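You operate a simulated robot arm through the tools that you are given. There is no shell and no other tool.

You are at the controls of a simulated robot arm. One attempt, no reset.

## Task
Lamp on, wipe the dusty display, zero it, pace slider to half.
Fine: use the green pad and put it back. What is to be rubbed or washed off counts as gone when no trace of it is left.

Only the result counts: the job must be done as asked and must still hold three seconds after the hand-in. Knocking over, shifting, dropping, spilling or breaking anything else fails it.

## Robot
A 6-joint arm with a two-finger gripper, fixed in place. Base frame: the origin is at the foot of the arm, x ahead of it, y to its left, z up. Lengths are in mm, angles in degrees, forces in N, time in s.
Its first joint turns from -166.0 to 166.0 degrees. Payload 2.45 kg.
The TCP is the grasp point between the finger pads, 20 mm short of the fingertips. In the tool frame z runs along the fingers and y along their closing line. Largest opening 140 mm; the body of the gripper starts 168 mm behind the TCP.
Orientation is told as [roll, pitch, yaw] about the base's x, y, z axes, in that order, counted from this pose: with the fingers straight down and closing along the base's y, the tool's x points along the base's -x, its y along +y and its z along -z.

## Interface
- The arm moves only by the tool arm_command. Its arguments are lists of equal length, an entry for each row: "linear": the shift along the tool's x, y, z in units of 40 mm (1.0 is 40 mm), a list of three; "delta_rot": the turn, a rotation vector about the tool's x, y, z in units of 4 degrees (1.0 is 4 degrees), a list of three. In form: {"linear": [[x, y, z], ...], "delta_rot": [[ax, ay, az], ...]}. A call has 1 to 20 rows; each row shifts and turns the commanded pose from where the row before left it, along the tool's axes as they then stand. "claw" is the finger opening in mm, from 0 to 140, set as the call begins (left out, the last holds). A call with a number of a shift or a turn outside -1 to 1 is refused whole. Each row takes 0.2 s and may step no farther than 50 mm and 8.6 degrees from the row before; otherwise, or with a gripper value out of range, the whole call is refused. A pose out of reach is approached as far as the arm can. The call stops where the force on the tool passes 70 N (or 10 N more than at its start, if that is more) or the arm is blocked; 0.2 s more then pass. The fingers move at their own pace (about 45 mm/s each) and stop on an object; they squeeze with about 29 N. The grip force told is the motor's: it shows also when the fingers shut on nothing. Time passes only in rows, and 0.2 s behind the last, so rows that do not move let the fingers close. The reply holds the time, the measured pose of the TCP, the force on the tool along the base axes, the opening and the grip force, in the units named above and with some noise, with the torque about the TCP (base axes, N m) and any sound that the robot's microphone picked up.
- Cameras (640 x 400 px; columns grow to the right, rows downward): "scene" is fixed at [46.4, -487.5, 1687.3]; the picture's right is [0.74, -0.67, 0.00], its down [-0.32, -0.35, -0.88] and it looks along [0.59, 0.65, -0.47] (base axes); focal length 314 px, centre (320, 200). "wrist" rides on the gripper at [78, 11, -209] in the tool frame; the picture's right is [-0.14, 0.99, 0.00], its down [-0.92, -0.13, -0.37] and it looks along [-0.37, -0.05, 0.93] (tool axes); focal length 280 px, centre (320, 200). There is no depth. A picture from a camera that has moved, and an enlarged one, comes with that camera's place and axes in the base frame and with its lens. The place of the scene camera against the robot may be out by one fixed shift of up to 18 mm in any direction.
- snapshot(camera): a new picture of that camera. The clock stands still meanwhile.
- inspect(camera, box): a new picture of the part [left, top, right, bottom] of that camera's present view, enlarged. The clock stands still meanwhile.
- finish_job(): hands the job in; it is judged then, once.

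Nothing tells you positions but the pictures and the camera data. Unless the task says otherwise, let go and move clear before handing in.

The tools are called after "Request:" as name(argument=value, ...) on one line, values as JSON. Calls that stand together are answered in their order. arm_command: Moves the arm, as the interface text tells. Its arguments: {"type":"object","properties":{"linear":{"type":"array","items":{"type":"array","items":{"type":"number"}}},"delta_rot":{"type":"array","items":{"type":"array","items":{"type":"number"}}},"claw":{"type":"number"}},"required":["linear","delta_rot"]} The other tools are called the same way: snapshot (camera) takes a picture; inspect (camera, box) takes an enlarged picture of a part of a camera's view; finish_job () hands the job in.

At the start:

```text
time: 0.0
eef_pos: [598.6, 347.8, 1317.5]
orientation: [0.0, -0.1, 0.1]
wrist_force: [-0.3, -0.2, 0.1]
torque: [-0.01, 0.01, 0.0]
opening: 140.0
grasp_force: 0.1
```

scene: 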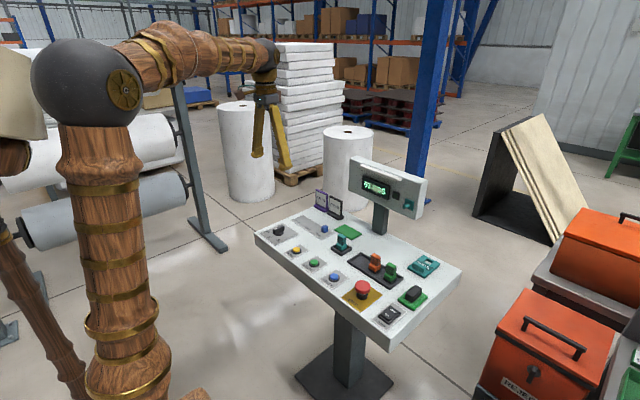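
wrist: 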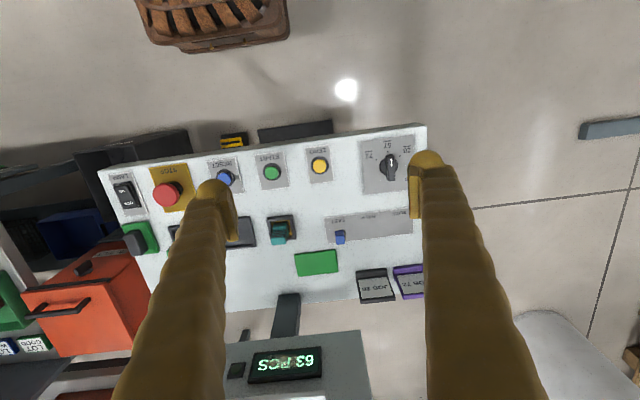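

I see a control console with a lamp rocker switch, buttons, a slider, a display on a post and several green things on it. I'll take enlarged views before moving anything.

Request:
inspect(camera="scene", box=[250, 180, 360, 250])

Request:
inspect(camera="scene", box=[340, 230, 470, 340])

Request:
inspect(camera="scene", box=[340, 150, 440, 225])

Request:
inspect(camera="wrist", box=[90, 120, 270, 260])

Request:
inspect(camera="wrist", box=[260, 130, 440, 310])

Request:
inspect(camera="wrist", box=[210, 300, 390, 400])

```text
5.71 times, centred on (305, 215) of scene
camera zoom: at [46.4, -487.5, 1687.3], right [0.74, -0.67, 0.0], down [-0.32, -0.35, -0.88], along [0.59, 0.65, -0.47], focal length 1794 px, centre (406, 114)
```

zoom: 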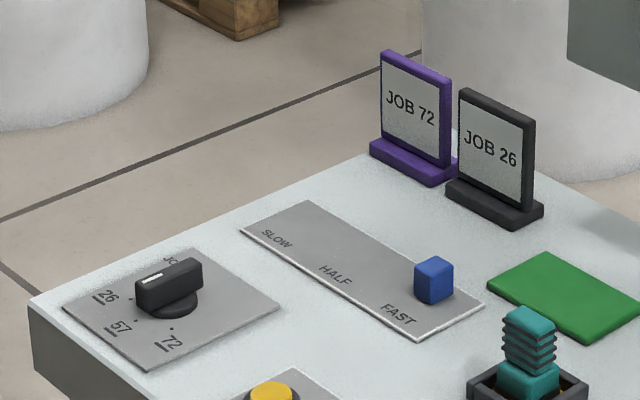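

```text
3.64 times, centred on (405, 285) of scene
camera zoom: at [46.4, -487.5, 1687.3], right [0.74, -0.67, 0.0], down [-0.32, -0.35, -0.88], along [0.59, 0.65, -0.47], focal length 1142 px, centre (11, -109)
```

zoom: 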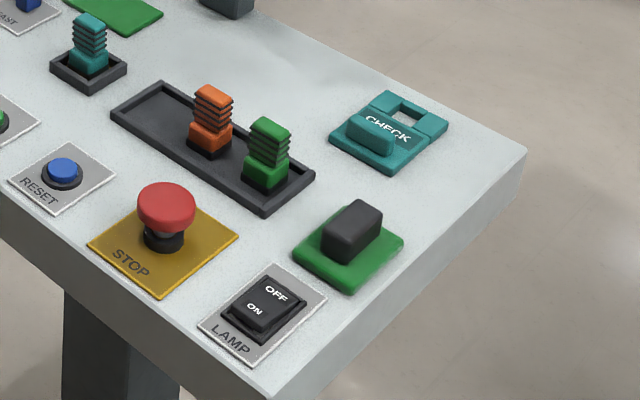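

```text
5.33 times, centred on (390, 188) of scene
camera zoom: at [46.4, -487.5, 1687.3], right [0.74, -0.67, 0.0], down [-0.32, -0.35, -0.88], along [0.59, 0.65, -0.47], focal length 1675 px, centre (-53, 267)
```

zoom: 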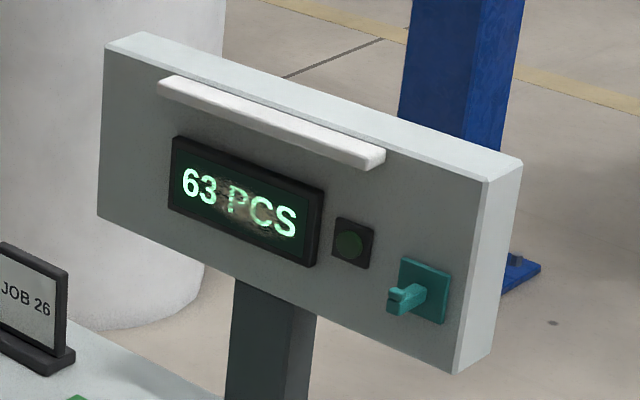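

```text
2.86 times, centred on (180, 190) of wrist
camera zoom: at [518.7, 357.8, 1528.5], right [0.14, 0.99, 0.0], down [0.92, -0.13, 0.37], along [0.37, -0.05, -0.93], focal length 801 px, centre (720, 229)
```

zoom: 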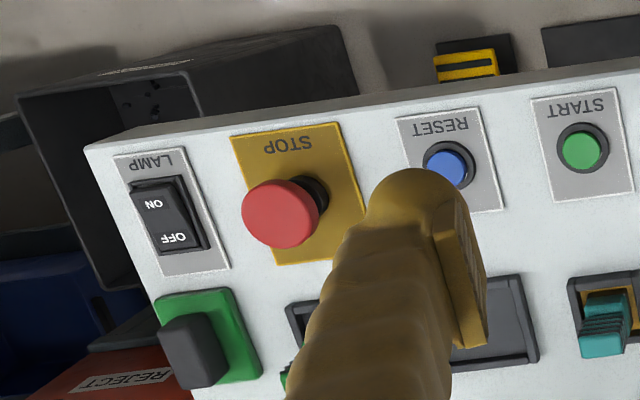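

```text
2.22 times, centred on (350, 220) of wrist
camera zoom: at [518.7, 357.8, 1528.5], right [0.14, 0.99, 0.0], down [0.92, -0.13, 0.37], along [0.37, -0.05, -0.93], focal length 623 px, centre (253, 156)
```

zoom: 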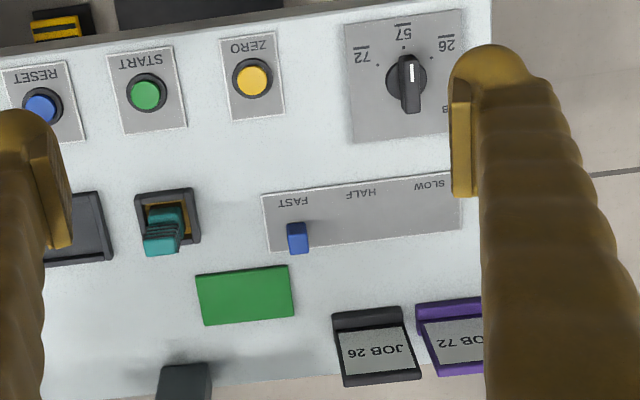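

```text
3.56 times, centred on (300, 350) of wrist
camera zoom: at [518.7, 357.8, 1528.5], right [0.14, 0.99, 0.0], down [0.92, -0.13, 0.37], along [0.37, -0.05, -0.93], focal length 997 px, centre (391, -333)
```

zoom: 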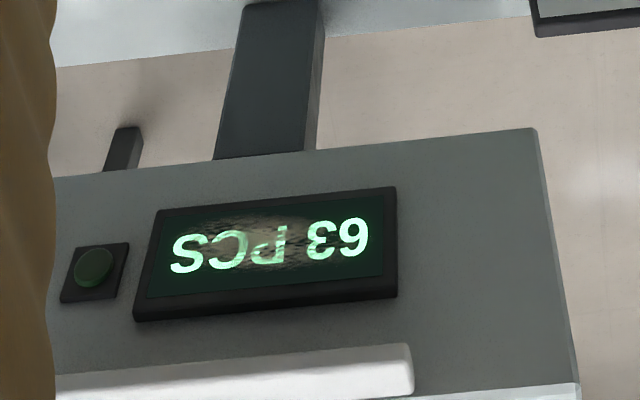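

The console seems to sit around x 650–1000 and z about 900–1000, with the display at about (1000, 226, 1130). My first wrist and scene fixes don't agree well, so I'll move the arm sideways at this height for a second wrist view.

Request:
arm_command(linear=[[0.5, -1, 0], [0.5, -1, 0], [0.5, -1, 0], [0.5, -1, 0], [0.5, -1, 0], [0.5, -1, 0], [0.5, -1, 0]], delta_rot=[[0, 0, 0], [0, 0, 0], [0, 0, 0], [0, 0, 0], [0, 0, 0], [0, 0, 0], [0, 0, 0]])

Request:
snapshot(camera="wrist")

Request:
snapshot(camera="scene")

```text
time: 1.6
eef_pos: [458.7, 67.4, 1316.7]
orientation: [0.1, 0.1, 0.1]
wrist_force: [-0.4, 0.9, 0.5]
torque: [0.02, -0.04, 0.01]
opening: 140.1
grasp_force: 0.0
```

```text
taken
camera wrist: at [379.3, 77.4, 1528.2], right [0.14, 0.99, 0.0], down [0.92, -0.13, 0.37], along [0.36, -0.05, -0.93], focal length 280 px, centre (320, 200)
```

wrist: 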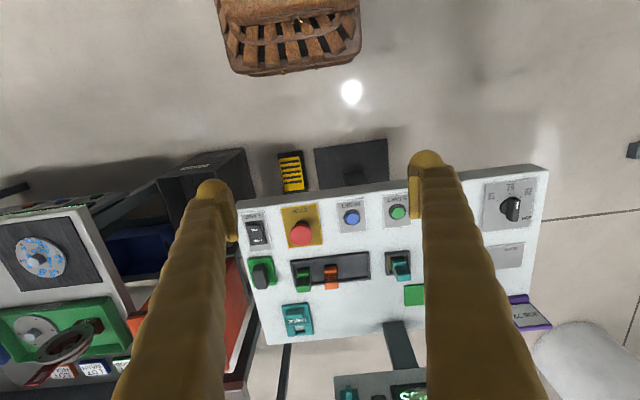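

```text
taken
```

scene: 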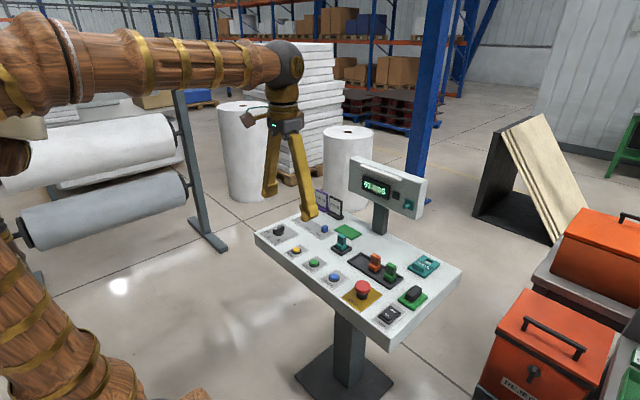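

From the two wrist views the LAMP rocker is near (690, -125, 906) and the job dial near (696, 484), so the panel runs roughly along y. I'll go lower over the right-hand side to see the lamp switch and the green object with the dark grip up close.

Request:
arm_command(linear=[[-0.5, -0.6, 0.83], [-0.5, -0.6, 0.83], [-0.5, -0.6, 0.83], [-0.5, -0.6, 0.83], [-0.5, -0.6, 0.83], [0, 0, 0]], delta_rot=[[0, 0, 0], [0, 0, 0], [0, 0, 0], [0, 0, 0], [0, 0, 0], [0, 0, 0]])

Request:
snapshot(camera="wrist")

Request:
inspect(camera="wrist", box=[230, 130, 420, 260])

Request:
inspect(camera="wrist", box=[230, 250, 420, 400])

```text
time: 3.0
eef_pos: [558.5, -52.2, 1151.8]
orientation: [0.0, 0.0, 0.0]
wrist_force: [-0.3, 0.0, 1.1]
torque: [-0.02, -0.01, 0.03]
opening: 140.1
grasp_force: 0.0
```

```text
taken
camera wrist: at [478.8, -41.1, 1363.1], right [0.14, 0.99, 0.0], down [0.92, -0.13, 0.37], along [0.37, -0.05, -0.93], focal length 280 px, centre (320, 200)
```

wrist: 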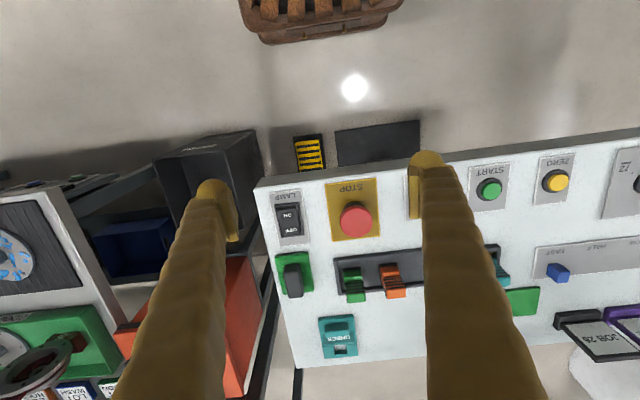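

```text
3.08 times, centred on (325, 195) of wrist
camera zoom: at [478.8, -41.1, 1363.1], right [0.14, 0.99, 0.0], down [0.92, -0.13, 0.37], along [0.37, -0.05, -0.93], focal length 863 px, centre (305, 215)
```

zoom: 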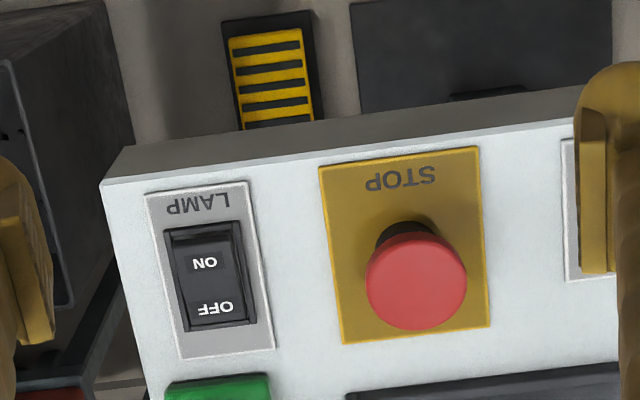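

```text
2.67 times, centred on (325, 325) of wrist
camera zoom: at [478.8, -41.1, 1363.1], right [0.14, 0.99, 0.0], down [0.92, -0.13, 0.37], along [0.37, -0.05, -0.93], focal length 748 px, centre (307, -133)
```

zoom: 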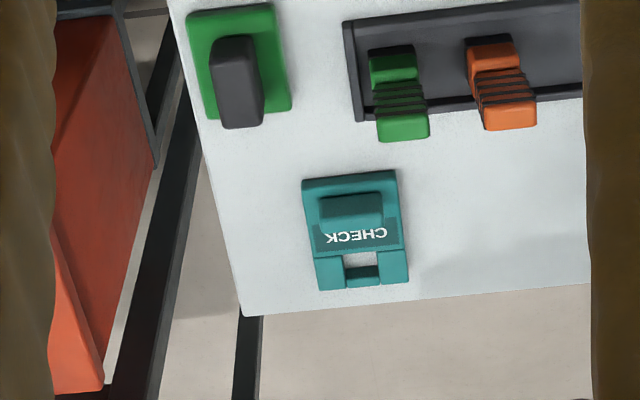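

The LAMP rocker's centre comes out near (692, -129, 904), with its ON end toward the robot. STOP is near (699, -10), and the panel rises about 7° toward the back. I'll close the fingers and hover above the rocker's ON half to check alignment.

Request:
arm_command(linear=[[-0.57, -0.385, 0.7], [-0.57, -0.385, 0.7], [-0.57, -0.385, 0.7], [-0.57, -0.385, 0.7], [-0.57, -0.385, 0.7], [0, 0, 0], [0, 0, 0], [0, 0, 0]], delta_rot=[[0, 0, 0], [0, 0, 0], [0, 0, 0], [0, 0, 0], [0, 0, 0], [0, 0, 0], [0, 0, 0], [0, 0, 0]], claw=0)

Request:
snapshot(camera="wrist")

Request:
snapshot(camera="scene")

Request:
inspect(camera="scene", box=[340, 240, 460, 340])

```text
time: 4.8
eef_pos: [673.1, -129.2, 1011.7]
orientation: [0.0, -0.1, 0.0]
wrist_force: [0.3, 0.0, 0.4]
torque: [0.02, -0.01, -0.02]
opening: 0.0
grasp_force: 16.4
```

```text
taken
camera wrist: at [593.3, -118.5, 1222.4], right [0.14, 0.99, 0.0], down [0.92, -0.13, 0.37], along [0.37, -0.05, -0.93], focal length 280 px, centre (320, 200)
```

wrist: 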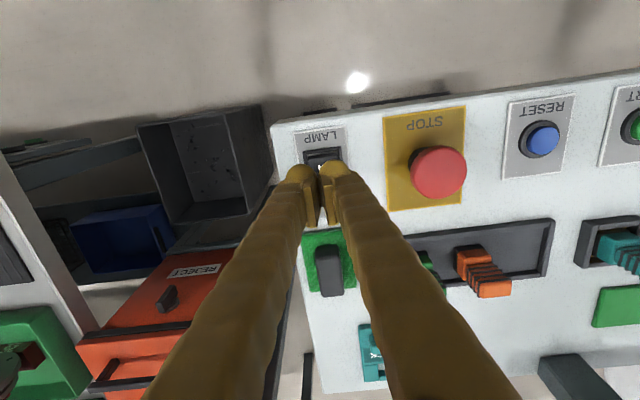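

```text
taken
```

scene: 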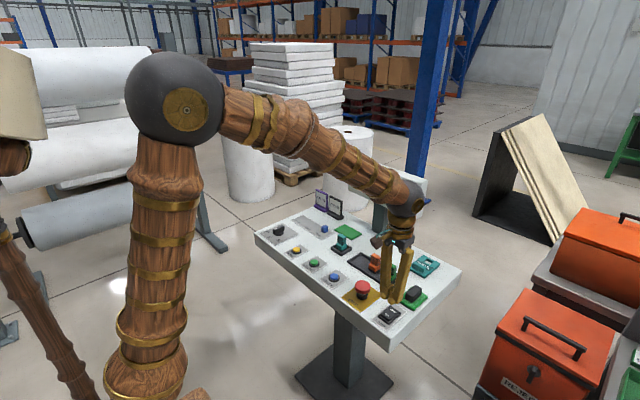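

```text
4.00 times, centred on (400, 290) of scene
camera zoom: at [46.4, -487.5, 1687.3], right [0.74, -0.67, 0.0], down [-0.32, -0.35, -0.88], along [0.59, 0.65, -0.47], focal length 1256 px, centre (0, -160)
```

zoom: 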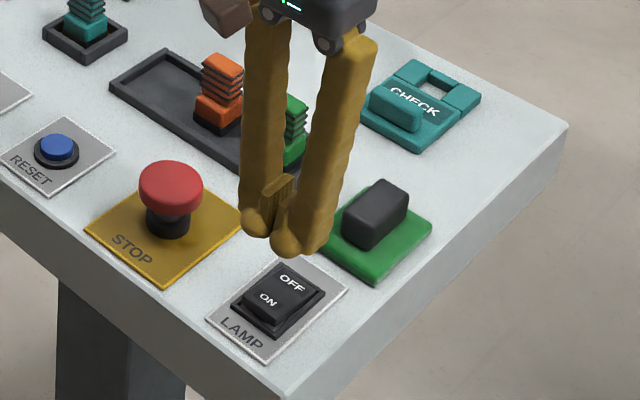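

The closed tip is over the ON half of the LAMP rocker, at about (673, -129). I'll zoom in on the wrist view to confirm before pressing.

Request:
inspect(camera="wrist", box=[260, 110, 400, 200])

Request:
inspect(camera="wrist", box=[280, 220, 380, 310])

Request:
inspect(camera="scene", box=[370, 290, 420, 330])

```text
4.44 times, centred on (330, 155) of wrist
camera zoom: at [593.3, -118.5, 1222.4], right [0.14, 0.99, 0.0], down [0.92, -0.13, 0.37], along [0.37, -0.05, -0.93], focal length 1246 px, centre (276, 400)
```

zoom: 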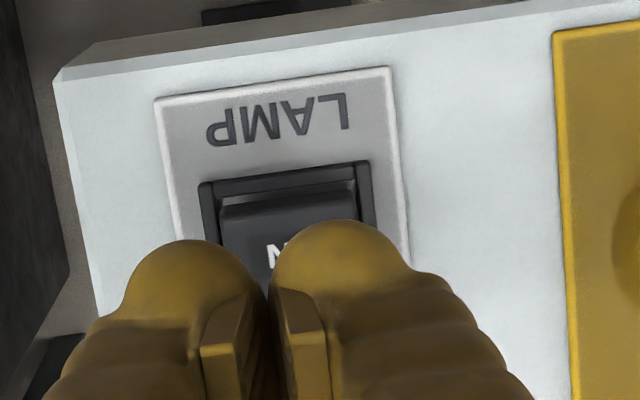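

```text
4.44 times, centred on (330, 265) of wrist
camera zoom: at [593.3, -118.5, 1222.4], right [0.14, 0.99, 0.0], down [0.92, -0.13, 0.37], along [0.37, -0.05, -0.93], focal length 1246 px, centre (276, -89)
```

zoom: 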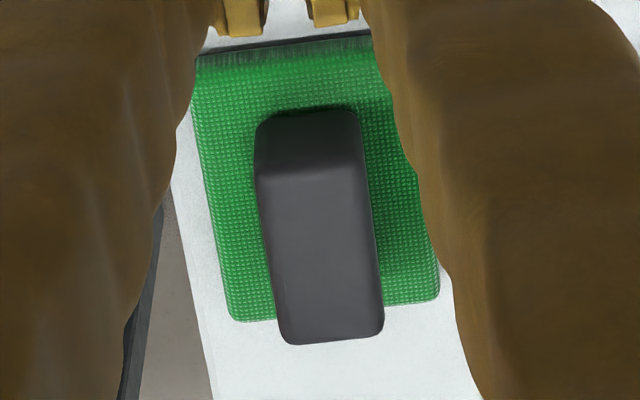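

```text
10.00 times, centred on (395, 310) of scene
camera zoom: at [46.4, -487.5, 1687.3], right [0.74, -0.67, 0.0], down [-0.32, -0.35, -0.88], along [0.59, 0.65, -0.47], focal length 3140 px, centre (-430, -900)
```

zoom: 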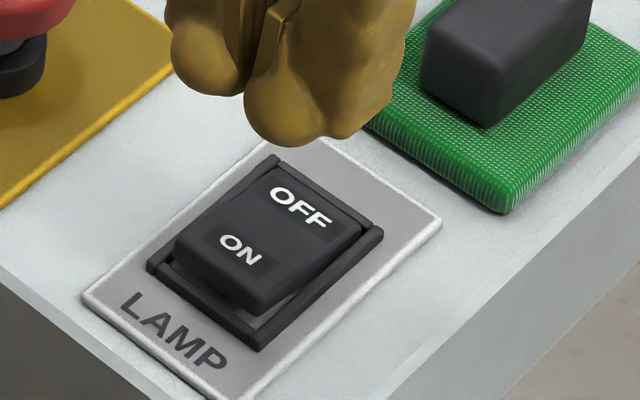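

The object with the dark grip has a scouring-pad texture, so it is the green pad. The rocker's ON half stands raised, with its near edge at about (663, -125), so I'll shift 4 mm in +y and descend toward it.

Request:
arm_command(linear=[[0, 0.1, 0.6], [0, 0, 0.5], [0, 0, 0.4], [0, 0, 0.1], [0, 0, 0.1]], delta_rot=[[0, 0, 0], [0, 0, 0], [0, 0, 0], [0, 0, 0], [0, 0, 0]])

Request:
inspect(camera="scene", box=[360, 280, 430, 330])

```text
time: 6.0
eef_pos: [672.7, -125.6, 942.3]
orientation: [0.0, -0.1, 0.0]
wrist_force: [0.8, -0.6, -0.4]
torque: [-0.01, 0.03, 0.0]
opening: 0.0
grasp_force: 29.4
```

```text
8.00 times, centred on (395, 305) of scene
camera zoom: at [46.4, -487.5, 1687.3], right [0.74, -0.67, 0.0], down [-0.32, -0.35, -0.88], along [0.59, 0.65, -0.47], focal length 2512 px, centre (-280, -640)
```

zoom: 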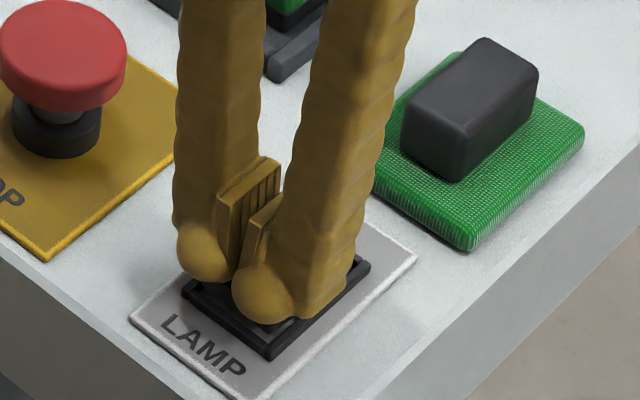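

The fingertip is just above the rocker and there is no contact force yet. I'll press down in small steps.

Request:
arm_command(linear=[[0, 0, 0.08], [0, 0, 0.08], [0, 0, 0.08]], delta_rot=[[0, 0, 0], [0, 0, 0], [0, 0, 0]])

Request:
inspect(camera="scene", box=[340, 150, 440, 225])

Request:
inspect(camera="scene", box=[360, 280, 430, 330])

```text
time: 6.8
eef_pos: [672.8, -127.2, 933.6]
orientation: [0.0, 0.0, -0.1]
wrist_force: [-0.2, 0.2, 2.2]
torque: [0.03, -0.02, 0.0]
opening: 6.1
grasp_force: 29.3
heard: click
```

```text
5.33 times, centred on (390, 188) of scene
camera zoom: at [46.4, -487.5, 1687.3], right [0.74, -0.67, 0.0], down [-0.32, -0.35, -0.88], along [0.59, 0.65, -0.47], focal length 1675 px, centre (-53, 267)
```

zoom: 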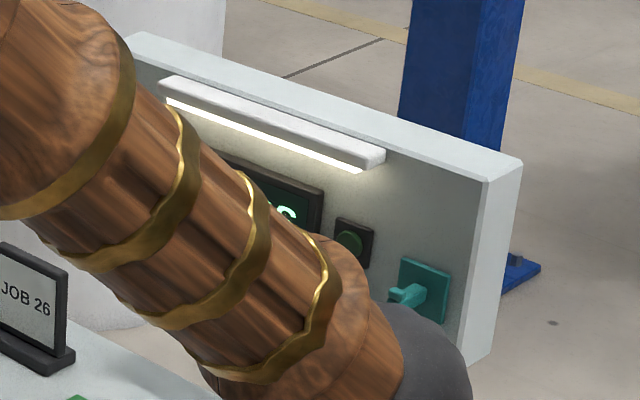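

```text
8.00 times, centred on (395, 305) of scene
camera zoom: at [46.4, -487.5, 1687.3], right [0.74, -0.67, 0.0], down [-0.32, -0.35, -0.88], along [0.59, 0.65, -0.47], focal length 2512 px, centre (-280, -640)
```

zoom: 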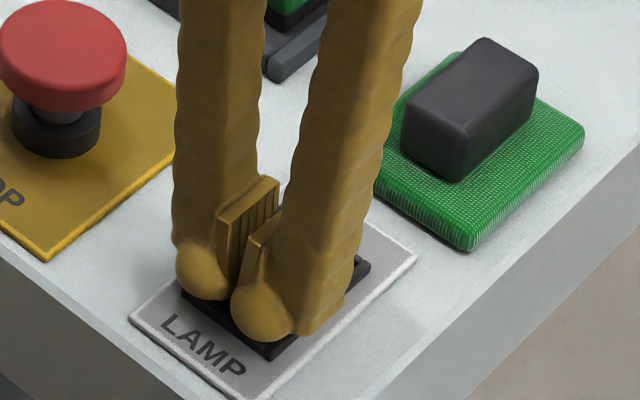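

The click sounded and the light bar above the display is lit, so the lamp is on. I'll back straight up and look at the green pad.

Request:
arm_command(linear=[[0, 0, -0.3], [0, 0, -0.6], [0, 0, -1], [0.5, 0, -1], [1, 0, -0.5], [0, 0, 0]], delta_rot=[[0, 0, 0], [0, 0, 0], [0, 0, 0], [0, 0, 0], [0, 0, 0], [0, 0, 0]])

Request:
inspect(camera="scene", box=[360, 270, 440, 330])

Request:
snapshot(camera="wrist")

```text
time: 8.2
eef_pos: [611.8, -124.3, 1069.1]
orientation: [0.0, -0.1, 0.0]
wrist_force: [0.1, 0.0, 0.6]
torque: [0.03, -0.05, -0.02]
opening: 0.3
grasp_force: 29.8
```

```text
6.67 times, centred on (400, 300) of scene
camera zoom: at [46.4, -487.5, 1687.3], right [0.74, -0.67, 0.0], down [-0.32, -0.35, -0.88], along [0.59, 0.65, -0.47], focal length 2093 px, centre (-213, -467)
```

zoom: 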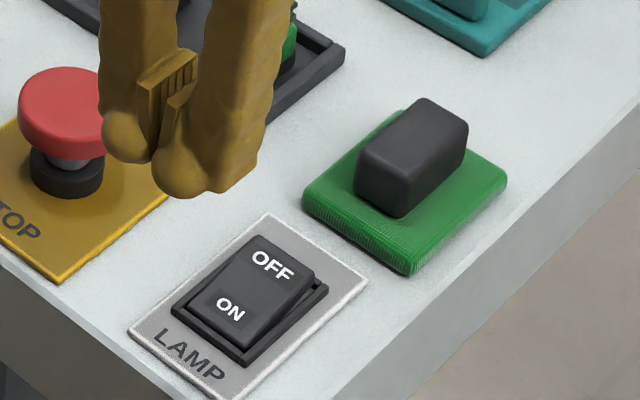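

```text
taken
camera wrist: at [532.3, -114.5, 1280.5], right [0.14, 0.99, 0.0], down [0.92, -0.13, 0.37], along [0.36, -0.05, -0.93], focal length 280 px, centre (320, 200)
```

wrist: 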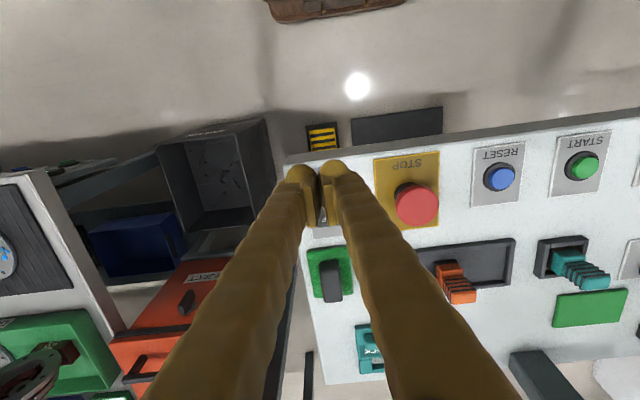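

The rocker now rests on its ON side. The pad's grip looks to be near (788, -134), about 27 mm wide in y and 48 mm long in x. I'll open the fingers and hover above it to measure it properly.

Request:
arm_command(linear=[[-0.79, -0.05, -0.06], [-0.79, -0.05, -0.06], [-0.79, -0.05, -0.06], [-0.79, -0.05, -0.06], [-0.79, -0.05, -0.06], [0, 0, 0]], delta_rot=[[0, 0, 0], [0, 0, 0], [0, 0, 0], [0, 0, 0], [0, 0, 0], [0, 0, 0]], claw=90)

Request:
snapshot(camera="wrist")

Request:
inspect(camera="wrist", box=[250, 90, 390, 200])

Request:
inspect(camera="scene", box=[370, 250, 450, 320])

```text
time: 9.6
eef_pos: [770.7, -136.6, 1081.7]
orientation: [0.1, 0.0, 0.0]
wrist_force: [0.0, 0.1, -0.9]
torque: [0.01, -0.02, -0.01]
opening: 90.0
grasp_force: 0.1
```

```text
taken
camera wrist: at [690.8, -126.0, 1293.0], right [0.14, 0.99, 0.0], down [0.92, -0.13, 0.37], along [0.37, -0.05, -0.93], focal length 280 px, centre (320, 200)
```

wrist: 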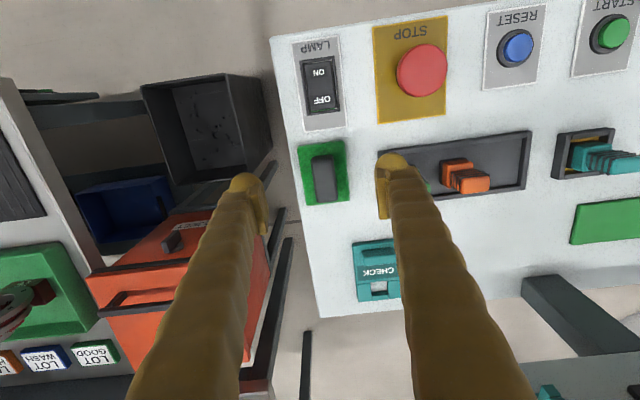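

```text
3.64 times, centred on (320, 145) of wrist
camera zoom: at [690.8, -126.0, 1293.0], right [0.14, 0.99, 0.0], down [0.92, -0.13, 0.37], along [0.37, -0.05, -0.93], focal length 1020 px, centre (320, 400)
```

zoom: 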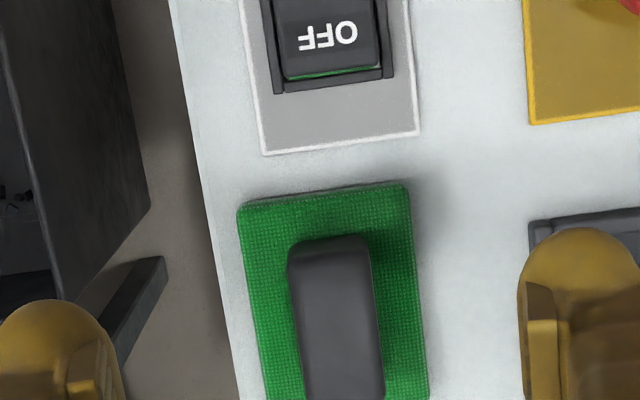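

```text
5.71 times, centred on (410, 285) of scene
camera zoom: at [46.4, -487.5, 1687.3], right [0.74, -0.67, 0.0], down [-0.32, -0.35, -0.88], along [0.59, 0.65, -0.47], focal length 1794 px, centre (-194, -286)
```

zoom: 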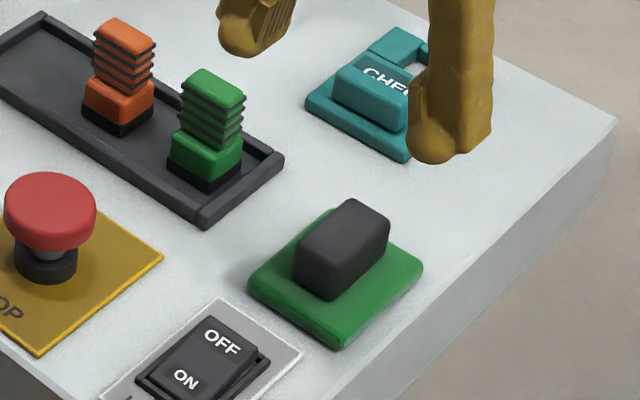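

Two views put the pad's grip near (812, -136) with its top at z about 939. The grip is about 28 mm wide and square to the base axes. Before taking it I'll go look at the display with the tool pitched forward, to measure the screen, its bezel and the smudge.

Request:
arm_command(linear=[[0.2, 0.95, -0.25], [0.2, 0.95, -0.25], [0.2, 0.95, -0.25], [0.2, 0.95, -0.25], [0.2, 0.95, -0.25], [0.2, 0.95, -0.25], [0.2, 0.95, -0.25], [0.2, 0.95, -0.25], [0.2, 0.95, -0.25], [0, 0, 0]], delta_rot=[[0, 0, 0], [0, 0, 0], [0, 0, 0], [0, 0, 0], [0, 0, 0], [0, 0, 0], [0, 0, 0], [0, 0, 0], [0, 0, 0], [0, 0, 0]])

Request:
arm_command(linear=[[0, 0, 0], [0, 0, 0], [0, 0, 0], [0, 0, 0], [0, 0, 0], [0, 0, 0], [0, 0, 0], [0, 0, 0], [0, 0, 0], [0, 0, 0], [0, 0, 0], [0, 0, 0]], delta_rot=[[0, -1, 0], [0, -1, 0], [0, -1, 0], [0, -1, 0], [0, -1, 0], [0, -1, 0], [0, -1, 0], [0, -1, 0], [0, -1, 0], [0, -1, 0], [0, -1, 0], [0, 0, 0]])

Request:
snapshot(camera="wrist")

Request:
snapshot(camera="scene")

```text
time: 11.8
eef_pos: [697.2, 207.2, 1171.6]
orientation: [0.0, 0.1, 0.0]
wrist_force: [-0.2, 0.6, -0.1]
torque: [-0.02, 0.07, -0.03]
opening: 90.3
grasp_force: 0.0
```

```text
time: 14.4
eef_pos: [698.0, 206.9, 1170.8]
orientation: [0.0, -44.0, 0.0]
wrist_force: [0.3, 0.4, -0.1]
torque: [0.02, 0.0, -0.03]
opening: 89.9
grasp_force: 0.0
```

```text
taken
camera wrist: at [495.1, 216.6, 1269.9], right [0.1, 0.99, 0.1], down [0.41, -0.13, 0.91], along [0.91, -0.05, -0.41], focal length 280 px, centre (320, 200)
```

wrist: 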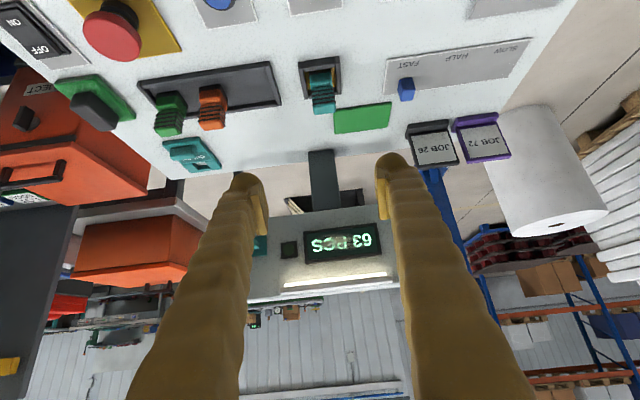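

```text
taken
```

scene: 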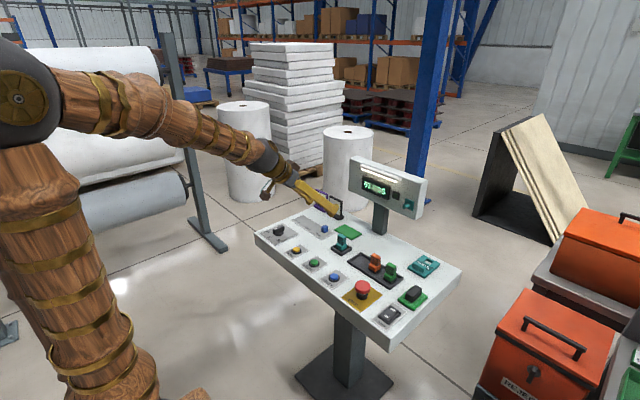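

The camera now faces the display upside down. I'll zoom in on the screen, the smudge and the panel.

Request:
inspect(camera="wrist", box=[260, 200, 410, 300])

Request:
inspect(camera="wrist", box=[290, 40, 550, 180])

Request:
inspect(camera="scene", box=[340, 150, 440, 225])

```text
4.00 times, centred on (335, 250) of wrist
camera zoom: at [495.1, 216.6, 1269.9], right [0.1, 0.99, 0.1], down [0.41, -0.13, 0.91], along [0.91, -0.05, -0.41], focal length 1122 px, centre (260, 0)
```

zoom: 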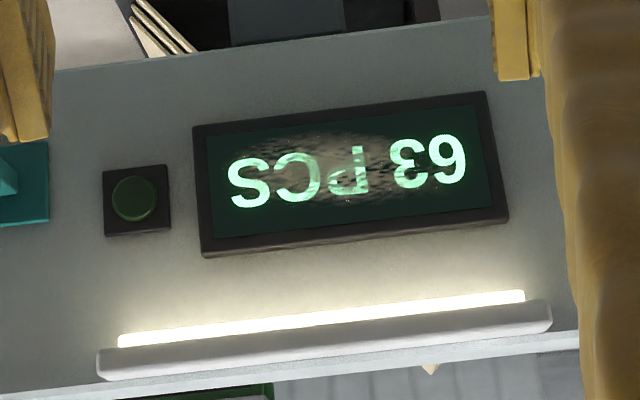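

```text
2.46 times, centred on (420, 110) of wrist
camera zoom: at [495.1, 216.6, 1269.9], right [0.1, 0.99, 0.1], down [0.41, -0.13, 0.91], along [0.91, -0.05, -0.41], focal length 690 px, centre (74, 422)
```

zoom: 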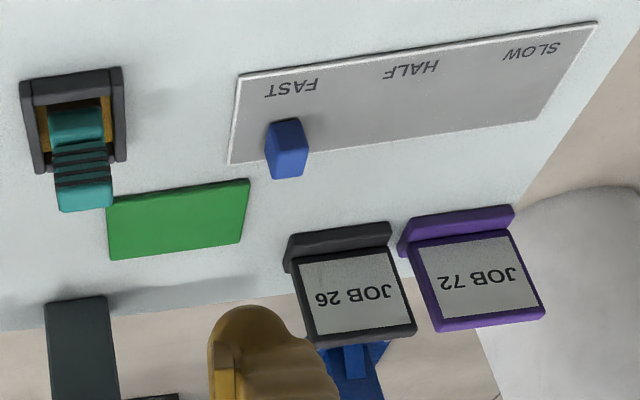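

```text
5.33 times, centred on (390, 188) of scene
camera zoom: at [46.4, -487.5, 1687.3], right [0.74, -0.67, 0.0], down [-0.32, -0.35, -0.88], along [0.59, 0.65, -0.47], focal length 1675 px, centre (-53, 267)
```

zoom: 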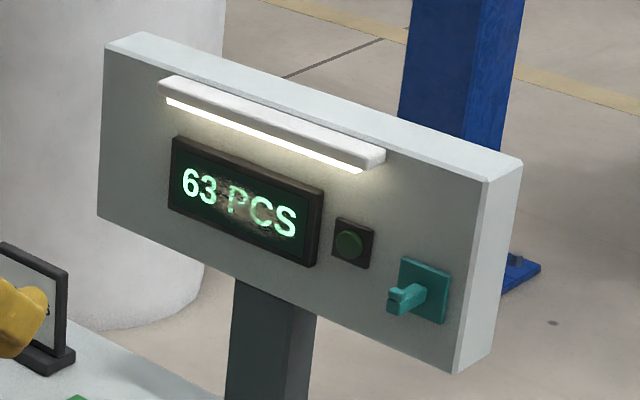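

The screen centre triangulates to about (1015, 219, 1130). The screen is roughly 130 × 46 mm and leans slightly back, with the light bar about 45 mm above it. I'll go closer with a more level view to measure the tilt and see the smudge better.

Request:
arm_command(linear=[[0, 0, 0], [0, 0, 0], [0, 0, 0], [0, 0, 0], [0, 0, 0], [0, 0, 0], [0.248, 0, 0.8], [0.248, 0, 0.8], [0.248, 0, 0.8], [0.248, 0, 0.8], [0.248, 0, 0.8], [0, 0, 0]], delta_rot=[[0, -1, 0], [0, -1, 0], [0, -1, 0], [0, -1, 0], [0, -1, 0], [0, -1, 0], [0, 0, 0], [0, 0, 0], [0, 0, 0], [0, 0, 0], [0, 0, 0], [0, 0, 0]])

Request:
snapshot(camera="wrist")

Request:
inspect(camera="wrist", box=[220, 130, 420, 260])

Request:
inspect(camera="wrist", box=[240, 0, 440, 110])

```text
time: 17.0
eef_pos: [827.4, 206.8, 1067.2]
orientation: [0.0, -68.0, 0.0]
wrist_force: [0.6, 0.1, 0.3]
torque: [-0.03, 0.02, -0.01]
opening: 90.2
grasp_force: 0.2
```

```text
taken
camera wrist: at [603.8, 217.1, 1073.9], right [0.05, 0.99, 0.13], down [0.0, -0.13, 0.99], along [1.0, -0.05, -0.01], focal length 280 px, centre (320, 200)
```

wrist: 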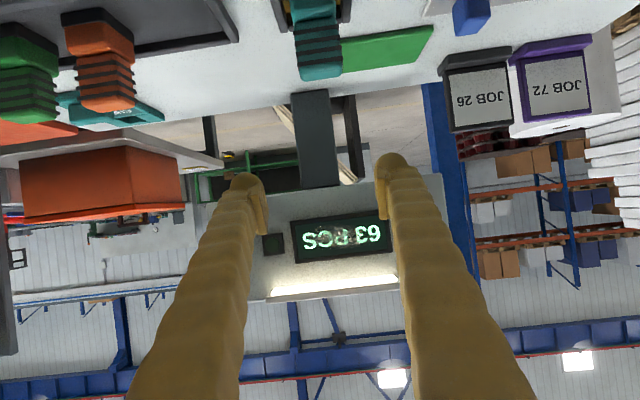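

```text
3.08 times, centred on (320, 195) of wrist
camera zoom: at [603.8, 217.1, 1073.9], right [0.05, 0.99, 0.13], down [0.0, -0.13, 0.99], along [1.0, -0.05, -0.01], focal length 863 px, centre (320, 215)
```

zoom: 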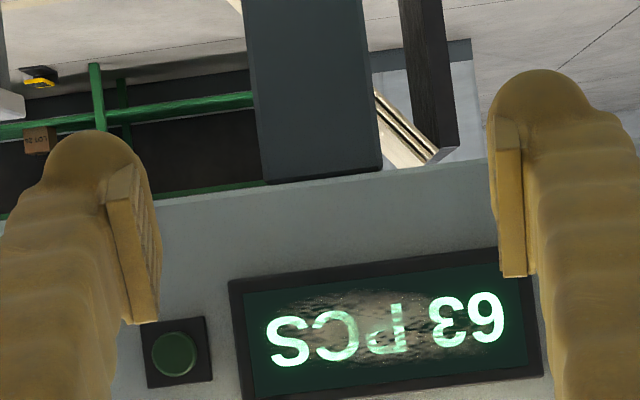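

```text
3.20 times, centred on (340, 55) of wrist
camera zoom: at [603.8, 217.1, 1073.9], right [0.05, 0.99, 0.13], down [0.0, -0.13, 0.99], along [1.0, -0.05, -0.01], focal length 897 px, centre (256, 664)
```

zoom: 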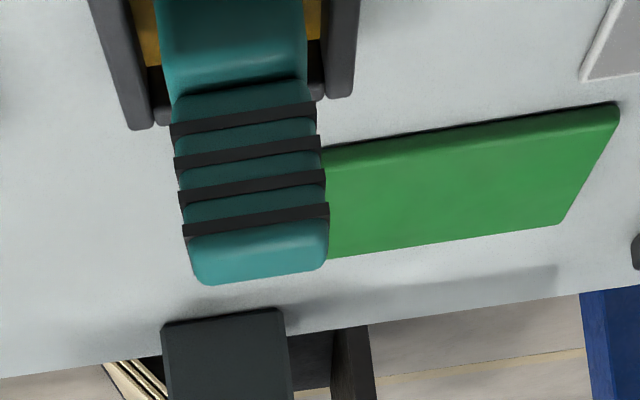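

The screen face is vertical and square to the robot at x≈1016, spanning y 153–283 and z 1106–1154. The table is level at about z 898. The flat green plate is a smooth thin mat with no grip, so the textured pad with the grip is the tool; I'll go back, turn the tool down and hover over it.

Request:
arm_command(linear=[[0, 0, -1], [0, 0, -1], [0, 0, -1], [0, 0, 0], [0, 0, 0], [0, 0, 0], [0, 0, 0], [0, 0, 0], [0, 0, 0], [0, 0, 0], [0, 0, 0], [0, 0, 0], [0, 0, 0], [0, 0, 0], [0, 0, 0], [0, 0, 0], [0, 0, 0], [0, 0, 0], [0, 0, 0], [0, 0, 0]], delta_rot=[[0, 0, 0], [0, 0, 0], [0, 0, 0], [0, 1, 0], [0, 1, 0], [0, 1, 0], [0, 1, 0], [0, 1, 0], [0, 1, 0], [0, 1, 0], [0, 1, 0], [0, 1, 0], [0, 1, 0], [0, 1, 0], [0, 1, 0], [0, 1, 0], [0, 1, 0], [0, 1, 0], [0, 1, 0], [0, 1, 0]])

Request:
arm_command(linear=[[-0.23, -0.953, 0], [-0.23, -0.953, 0], [-0.23, -0.953, 0], [-0.23, -0.953, 0], [-0.23, -0.953, 0], [-0.23, -0.953, 0], [-0.23, -0.953, 0], [-0.23, -0.953, 0], [-0.23, -0.953, 0], [0, 0, 0]], delta_rot=[[0, 0, 0], [0, 0, 0], [0, 0, 0], [0, 0, 0], [0, 0, 0], [0, 0, 0], [0, 0, 0], [0, 0, 0], [0, 0, 0], [0, 0, 0]])

```text
time: 21.2
eef_pos: [716.7, 207.2, 1111.7]
orientation: [0.1, 0.0, 0.1]
wrist_force: [-0.4, -0.4, 0.4]
torque: [-0.03, 0.01, 0.0]
opening: 90.0
grasp_force: 0.0
```

```text
time: 23.4
eef_pos: [799.9, -137.1, 1111.4]
orientation: [0.1, 0.0, -0.1]
wrist_force: [0.1, 0.3, -1.2]
torque: [-0.02, 0.01, -0.01]
opening: 90.2
grasp_force: 0.1
```

I'll take one clean look at the pad from slightly behind it, to fix its centre, height and yaw before descending.

Request:
arm_command(linear=[[0.667, 0, 0.5], [0.667, 0, 0.5], [0.667, 0, 0.5], [0, 0, 0]], delta_rot=[[0, 0, 0], [0, 0, 0], [0, 0, 0], [0, 0, 0]])

Request:
inspect(camera="wrist", box=[270, 170, 390, 260])

Request:
inspect(camera="scene", box=[390, 275, 435, 310])

```text
time: 24.4
eef_pos: [718.7, -137.1, 1051.0]
orientation: [0.0, 0.0, 0.1]
wrist_force: [0.7, -0.7, -0.2]
torque: [0.0, -0.04, 0.02]
opening: 90.3
grasp_force: 0.0
```

```text
4.44 times, centred on (330, 215) of wrist
camera zoom: at [639.8, -126.6, 1261.8], right [0.14, 0.99, 0.0], down [0.92, -0.13, 0.37], along [0.37, -0.05, -0.93], focal length 1246 px, centre (276, 133)
```

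zoom: 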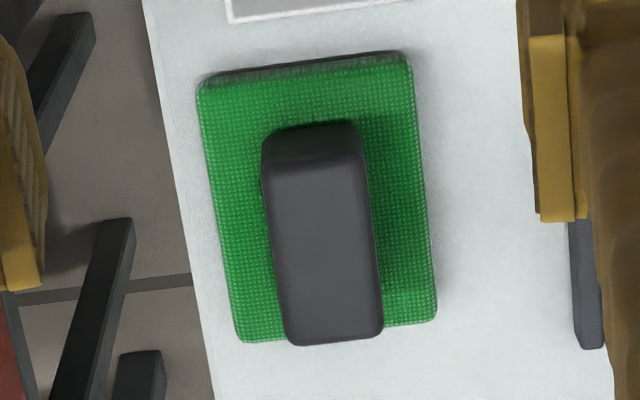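

```text
11.43 times, centred on (412, 292) of scene
camera zoom: at [46.4, -487.5, 1687.3], right [0.74, -0.67, 0.0], down [-0.32, -0.35, -0.88], along [0.59, 0.65, -0.47], focal length 3589 px, centre (-737, -857)
```

zoom: 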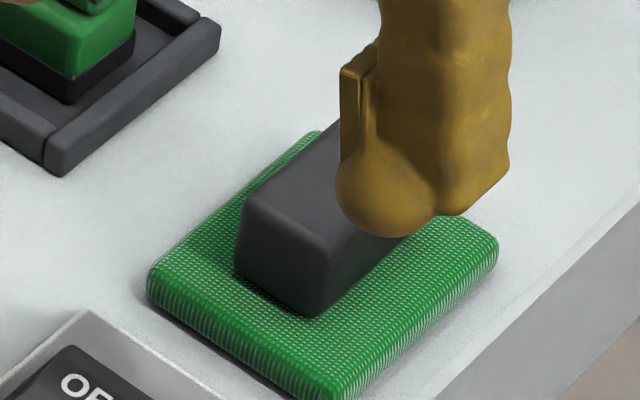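

The pad measures 62 × 89 mm, centred at (806, -136). Its grip is centred near (807, -136) and spans about z 912–939. I'll narrow the fingers to 52 mm to clear the lever tray, then descend straight down over the grip.

Request:
arm_command(linear=[[-0.736, 0.0125, 0], [-0.736, 0.0125, 0], [-0.736, 0.0125, 0], [0, 0, 0], [0, 0, 0.7], [0, 0, 0.7], [0, 0, 0.6], [0, 0, 0.4], [0, 0, 0.25], [0, 0, 0]], delta_rot=[[0, 0, 0], [0, 0, 0], [0, 0, 0], [0, 0, 0], [0, 0, 0], [0, 0, 0], [0, 0, 0], [0, 0, 0], [0, 0, 0], [0, 0, 0]], claw=52)

Request:
inspect(camera="scene", box=[380, 265, 440, 315])

Request:
inspect(camera="wrist", box=[270, 120, 390, 210])

```text
time: 26.6
eef_pos: [808.3, -135.8, 945.1]
orientation: [0.0, 0.0, 0.0]
wrist_force: [-0.6, 0.3, 0.5]
torque: [-0.01, 0.0, -0.01]
opening: 51.7
grasp_force: 0.1
```

```text
8.00 times, centred on (410, 290) of scene
camera zoom: at [46.4, -487.5, 1687.3], right [0.74, -0.67, 0.0], down [-0.32, -0.35, -0.88], along [0.59, 0.65, -0.47], focal length 2512 px, centre (-400, -520)
```

zoom: 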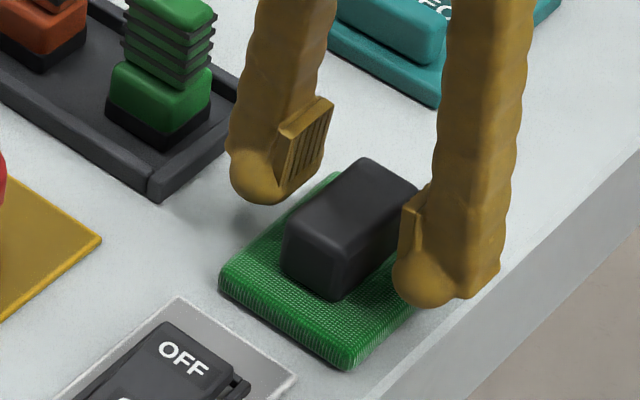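

```text
4.44 times, centred on (330, 165) of wrist
camera zoom: at [728.6, -124.8, 1155.7], right [0.14, 0.99, 0.0], down [0.92, -0.13, 0.37], along [0.37, -0.05, -0.93], focal length 1246 px, centre (276, 356)
```

zoom: 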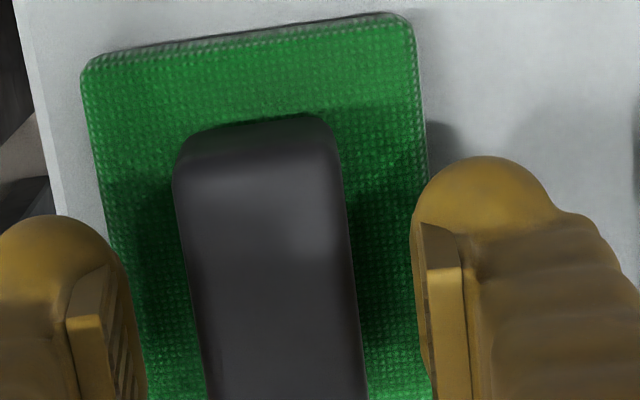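

The fingers straddle the grip evenly. I'll lower 7 mm and close.

Request:
arm_command(linear=[[0, 0, 0.09], [0, 0, 0.09], [0, 0, 0]], delta_rot=[[0, 0, 0], [0, 0, 0], [0, 0, 0]])

Request:
arm_command(linear=[[0, 0, 0], [0, 0, 0], [0, 0, 0], [0, 0, 0], [0, 0, 0]], delta_rot=[[0, 0, 0], [0, 0, 0], [0, 0, 0], [0, 0, 0], [0, 0, 0]], claw=0)

Request:
inspect(camera="scene", box=[380, 265, 440, 315])

```text
time: 27.4
eef_pos: [807.7, -135.1, 939.0]
orientation: [0.0, 0.1, 0.0]
wrist_force: [0.2, -0.1, -1.0]
torque: [0.01, -0.02, -0.03]
opening: 51.7
grasp_force: 0.0
```

```text
time: 28.6
eef_pos: [808.4, -135.7, 936.6]
orientation: [0.0, 0.1, -0.1]
wrist_force: [-0.2, -0.2, 0.7]
torque: [-0.05, -0.01, 0.02]
opening: 28.4
grasp_force: 29.4
```

```text
8.00 times, centred on (410, 290) of scene
camera zoom: at [46.4, -487.5, 1687.3], right [0.74, -0.67, 0.0], down [-0.32, -0.35, -0.88], along [0.59, 0.65, -0.47], focal length 2512 px, centre (-400, -520)
```

zoom: 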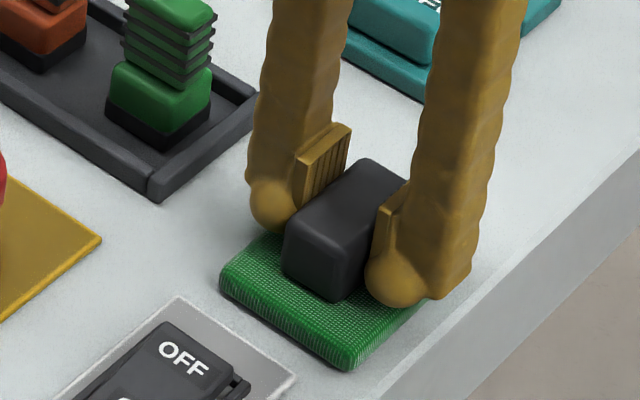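

The grip closed on the handle at 28.4 mm, at TCP (808, -135.5, 938), and I'll return to exactly that pose later. Now I'll lift and check that the pad hangs straight.

Request:
arm_command(linear=[[0, 0, -0.2], [0, 0, -0.5], [0, 0, -1], [0, 0, -1], [0, 0, -1], [0, 0, -1.0], [0, 0, -0.1], [0, 0, 0]], delta_rot=[[0, 0, 0], [0, 0, 0], [0, 0, 0], [0, 0, 0], [0, 0, 0], [0, 0, 0], [0, 0, 0], [0, 0, 0]])

Request:
snapshot(camera="wrist")

Request:
inspect(camera="scene", box=[360, 200, 460, 320])

```text
time: 30.4
eef_pos: [809.1, -135.7, 1128.6]
orientation: [0.1, 0.0, 0.1]
wrist_force: [0.3, -0.7, 0.4]
torque: [0.0, 0.01, 0.01]
opening: 0.0
grasp_force: 29.2
```

```text
taken
camera wrist: at [729.1, -125.3, 1341.5], right [0.14, 0.99, 0.0], down [0.92, -0.13, 0.37], along [0.36, -0.05, -0.93], focal length 280 px, centre (320, 200)
```

wrist: 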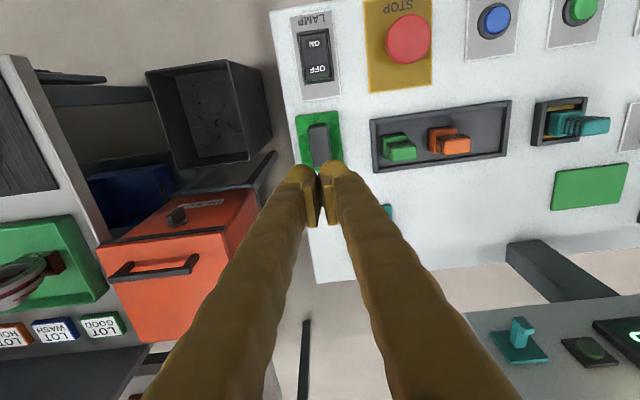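

```text
3.33 times, centred on (410, 260) of scene
camera zoom: at [46.4, -487.5, 1687.3], right [0.74, -0.67, 0.0], down [-0.32, -0.35, -0.88], along [0.59, 0.65, -0.47], focal length 1047 px, centre (20, 0)
```

zoom: 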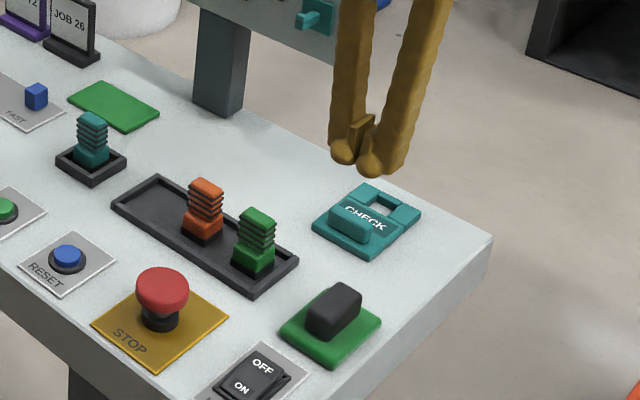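

The fingers closed to 0 and the pad stayed on the table, so it slipped out of the grip. I'll look closely to see whether it moved and why.

Request:
inspect(camera="scene", box=[380, 265, 440, 315])

Request:
inspect(camera="scene", box=[390, 275, 435, 310])

Request:
inspect(camera="wrist", box=[270, 90, 370, 180])

```text
8.00 times, centred on (410, 290) of scene
camera zoom: at [46.4, -487.5, 1687.3], right [0.74, -0.67, 0.0], down [-0.32, -0.35, -0.88], along [0.59, 0.65, -0.47], focal length 2512 px, centre (-400, -520)
```

zoom: 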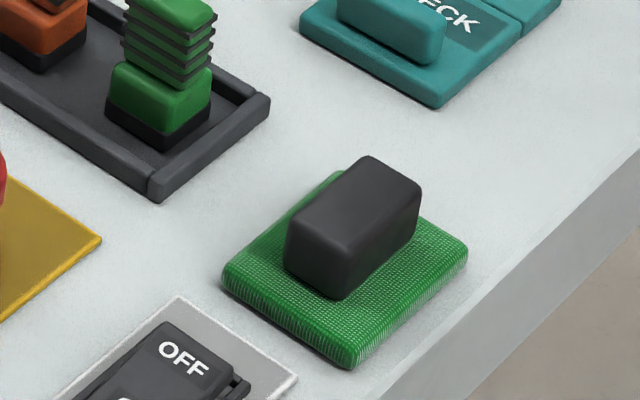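

```text
11.43 times, centred on (412, 292) of scene
camera zoom: at [46.4, -487.5, 1687.3], right [0.74, -0.67, 0.0], down [-0.32, -0.35, -0.88], along [0.59, 0.65, -0.47], focal length 3589 px, centre (-737, -857)
```

zoom: 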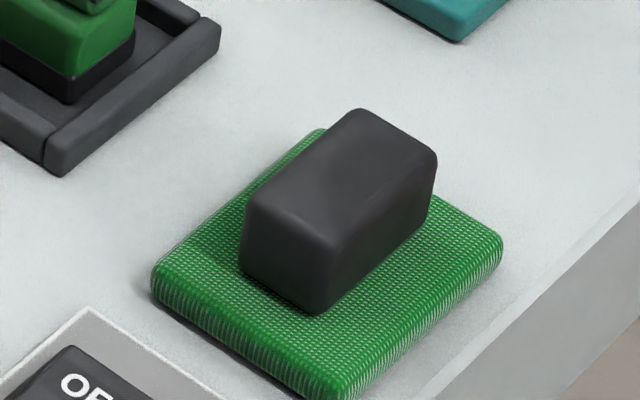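

```text
4.44 times, centred on (320, 135) of wrist
camera zoom: at [729.1, -125.3, 1341.5], right [0.14, 0.99, 0.0], down [0.92, -0.13, 0.37], along [0.36, -0.05, -0.93], focal length 1246 px, centre (320, 489)
```

zoom: 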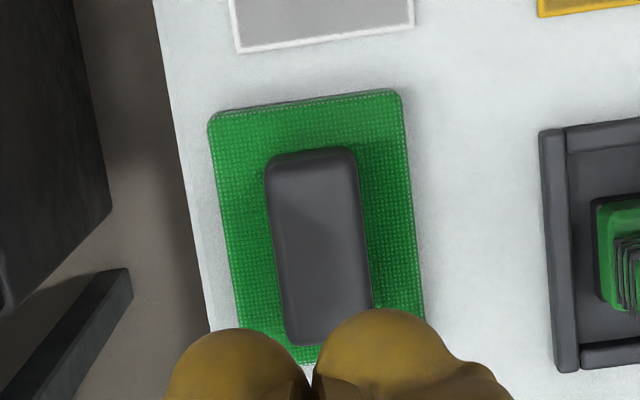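

The pad barely moved, 2 mm at most. The grip's top looks nearer z 935 than 939, so the finger pads only caught its rounded upper edge. I'll reopen and go lower this time, feeling for the pad's top.

Request:
arm_command(linear=[[0, 0, 0], [0, 0, 0], [0, 0, 1], [0, 0, 1], [0, 0, 1], [0, 0, 0.9], [0, 0, 0.6], [0, 0, 0.25], [0, 0, 0.12], [0, 0, 0]], delta_rot=[[0, 0, 0], [0, 0, 0], [0, 0, 0], [0, 0, 0], [0, 0, 0], [0, 0, 0], [0, 0, 0], [0, 0, 0], [0, 0, 0], [0, 0, 0]], claw=52)

Request:
inspect(camera="scene", box=[390, 275, 435, 310])

```text
time: 32.6
eef_pos: [806.8, -134.7, 935.5]
orientation: [0.1, -0.1, -0.1]
wrist_force: [0.3, -0.1, 0.3]
torque: [0.04, -0.03, 0.0]
opening: 51.6
grasp_force: 0.1
```

```text
11.43 times, centred on (412, 292) of scene
camera zoom: at [46.4, -487.5, 1687.3], right [0.74, -0.67, 0.0], down [-0.32, -0.35, -0.88], along [0.59, 0.65, -0.47], focal length 3589 px, centre (-737, -857)
```

zoom: 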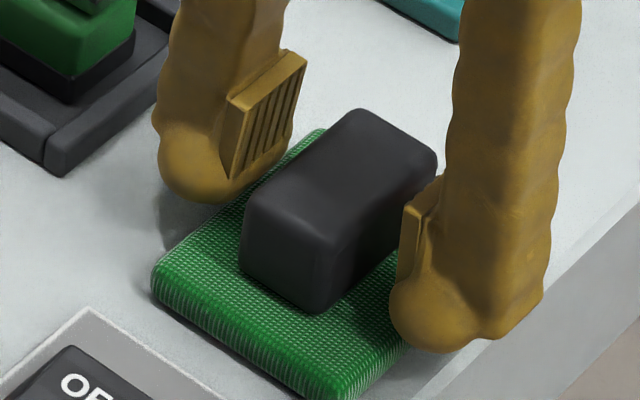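

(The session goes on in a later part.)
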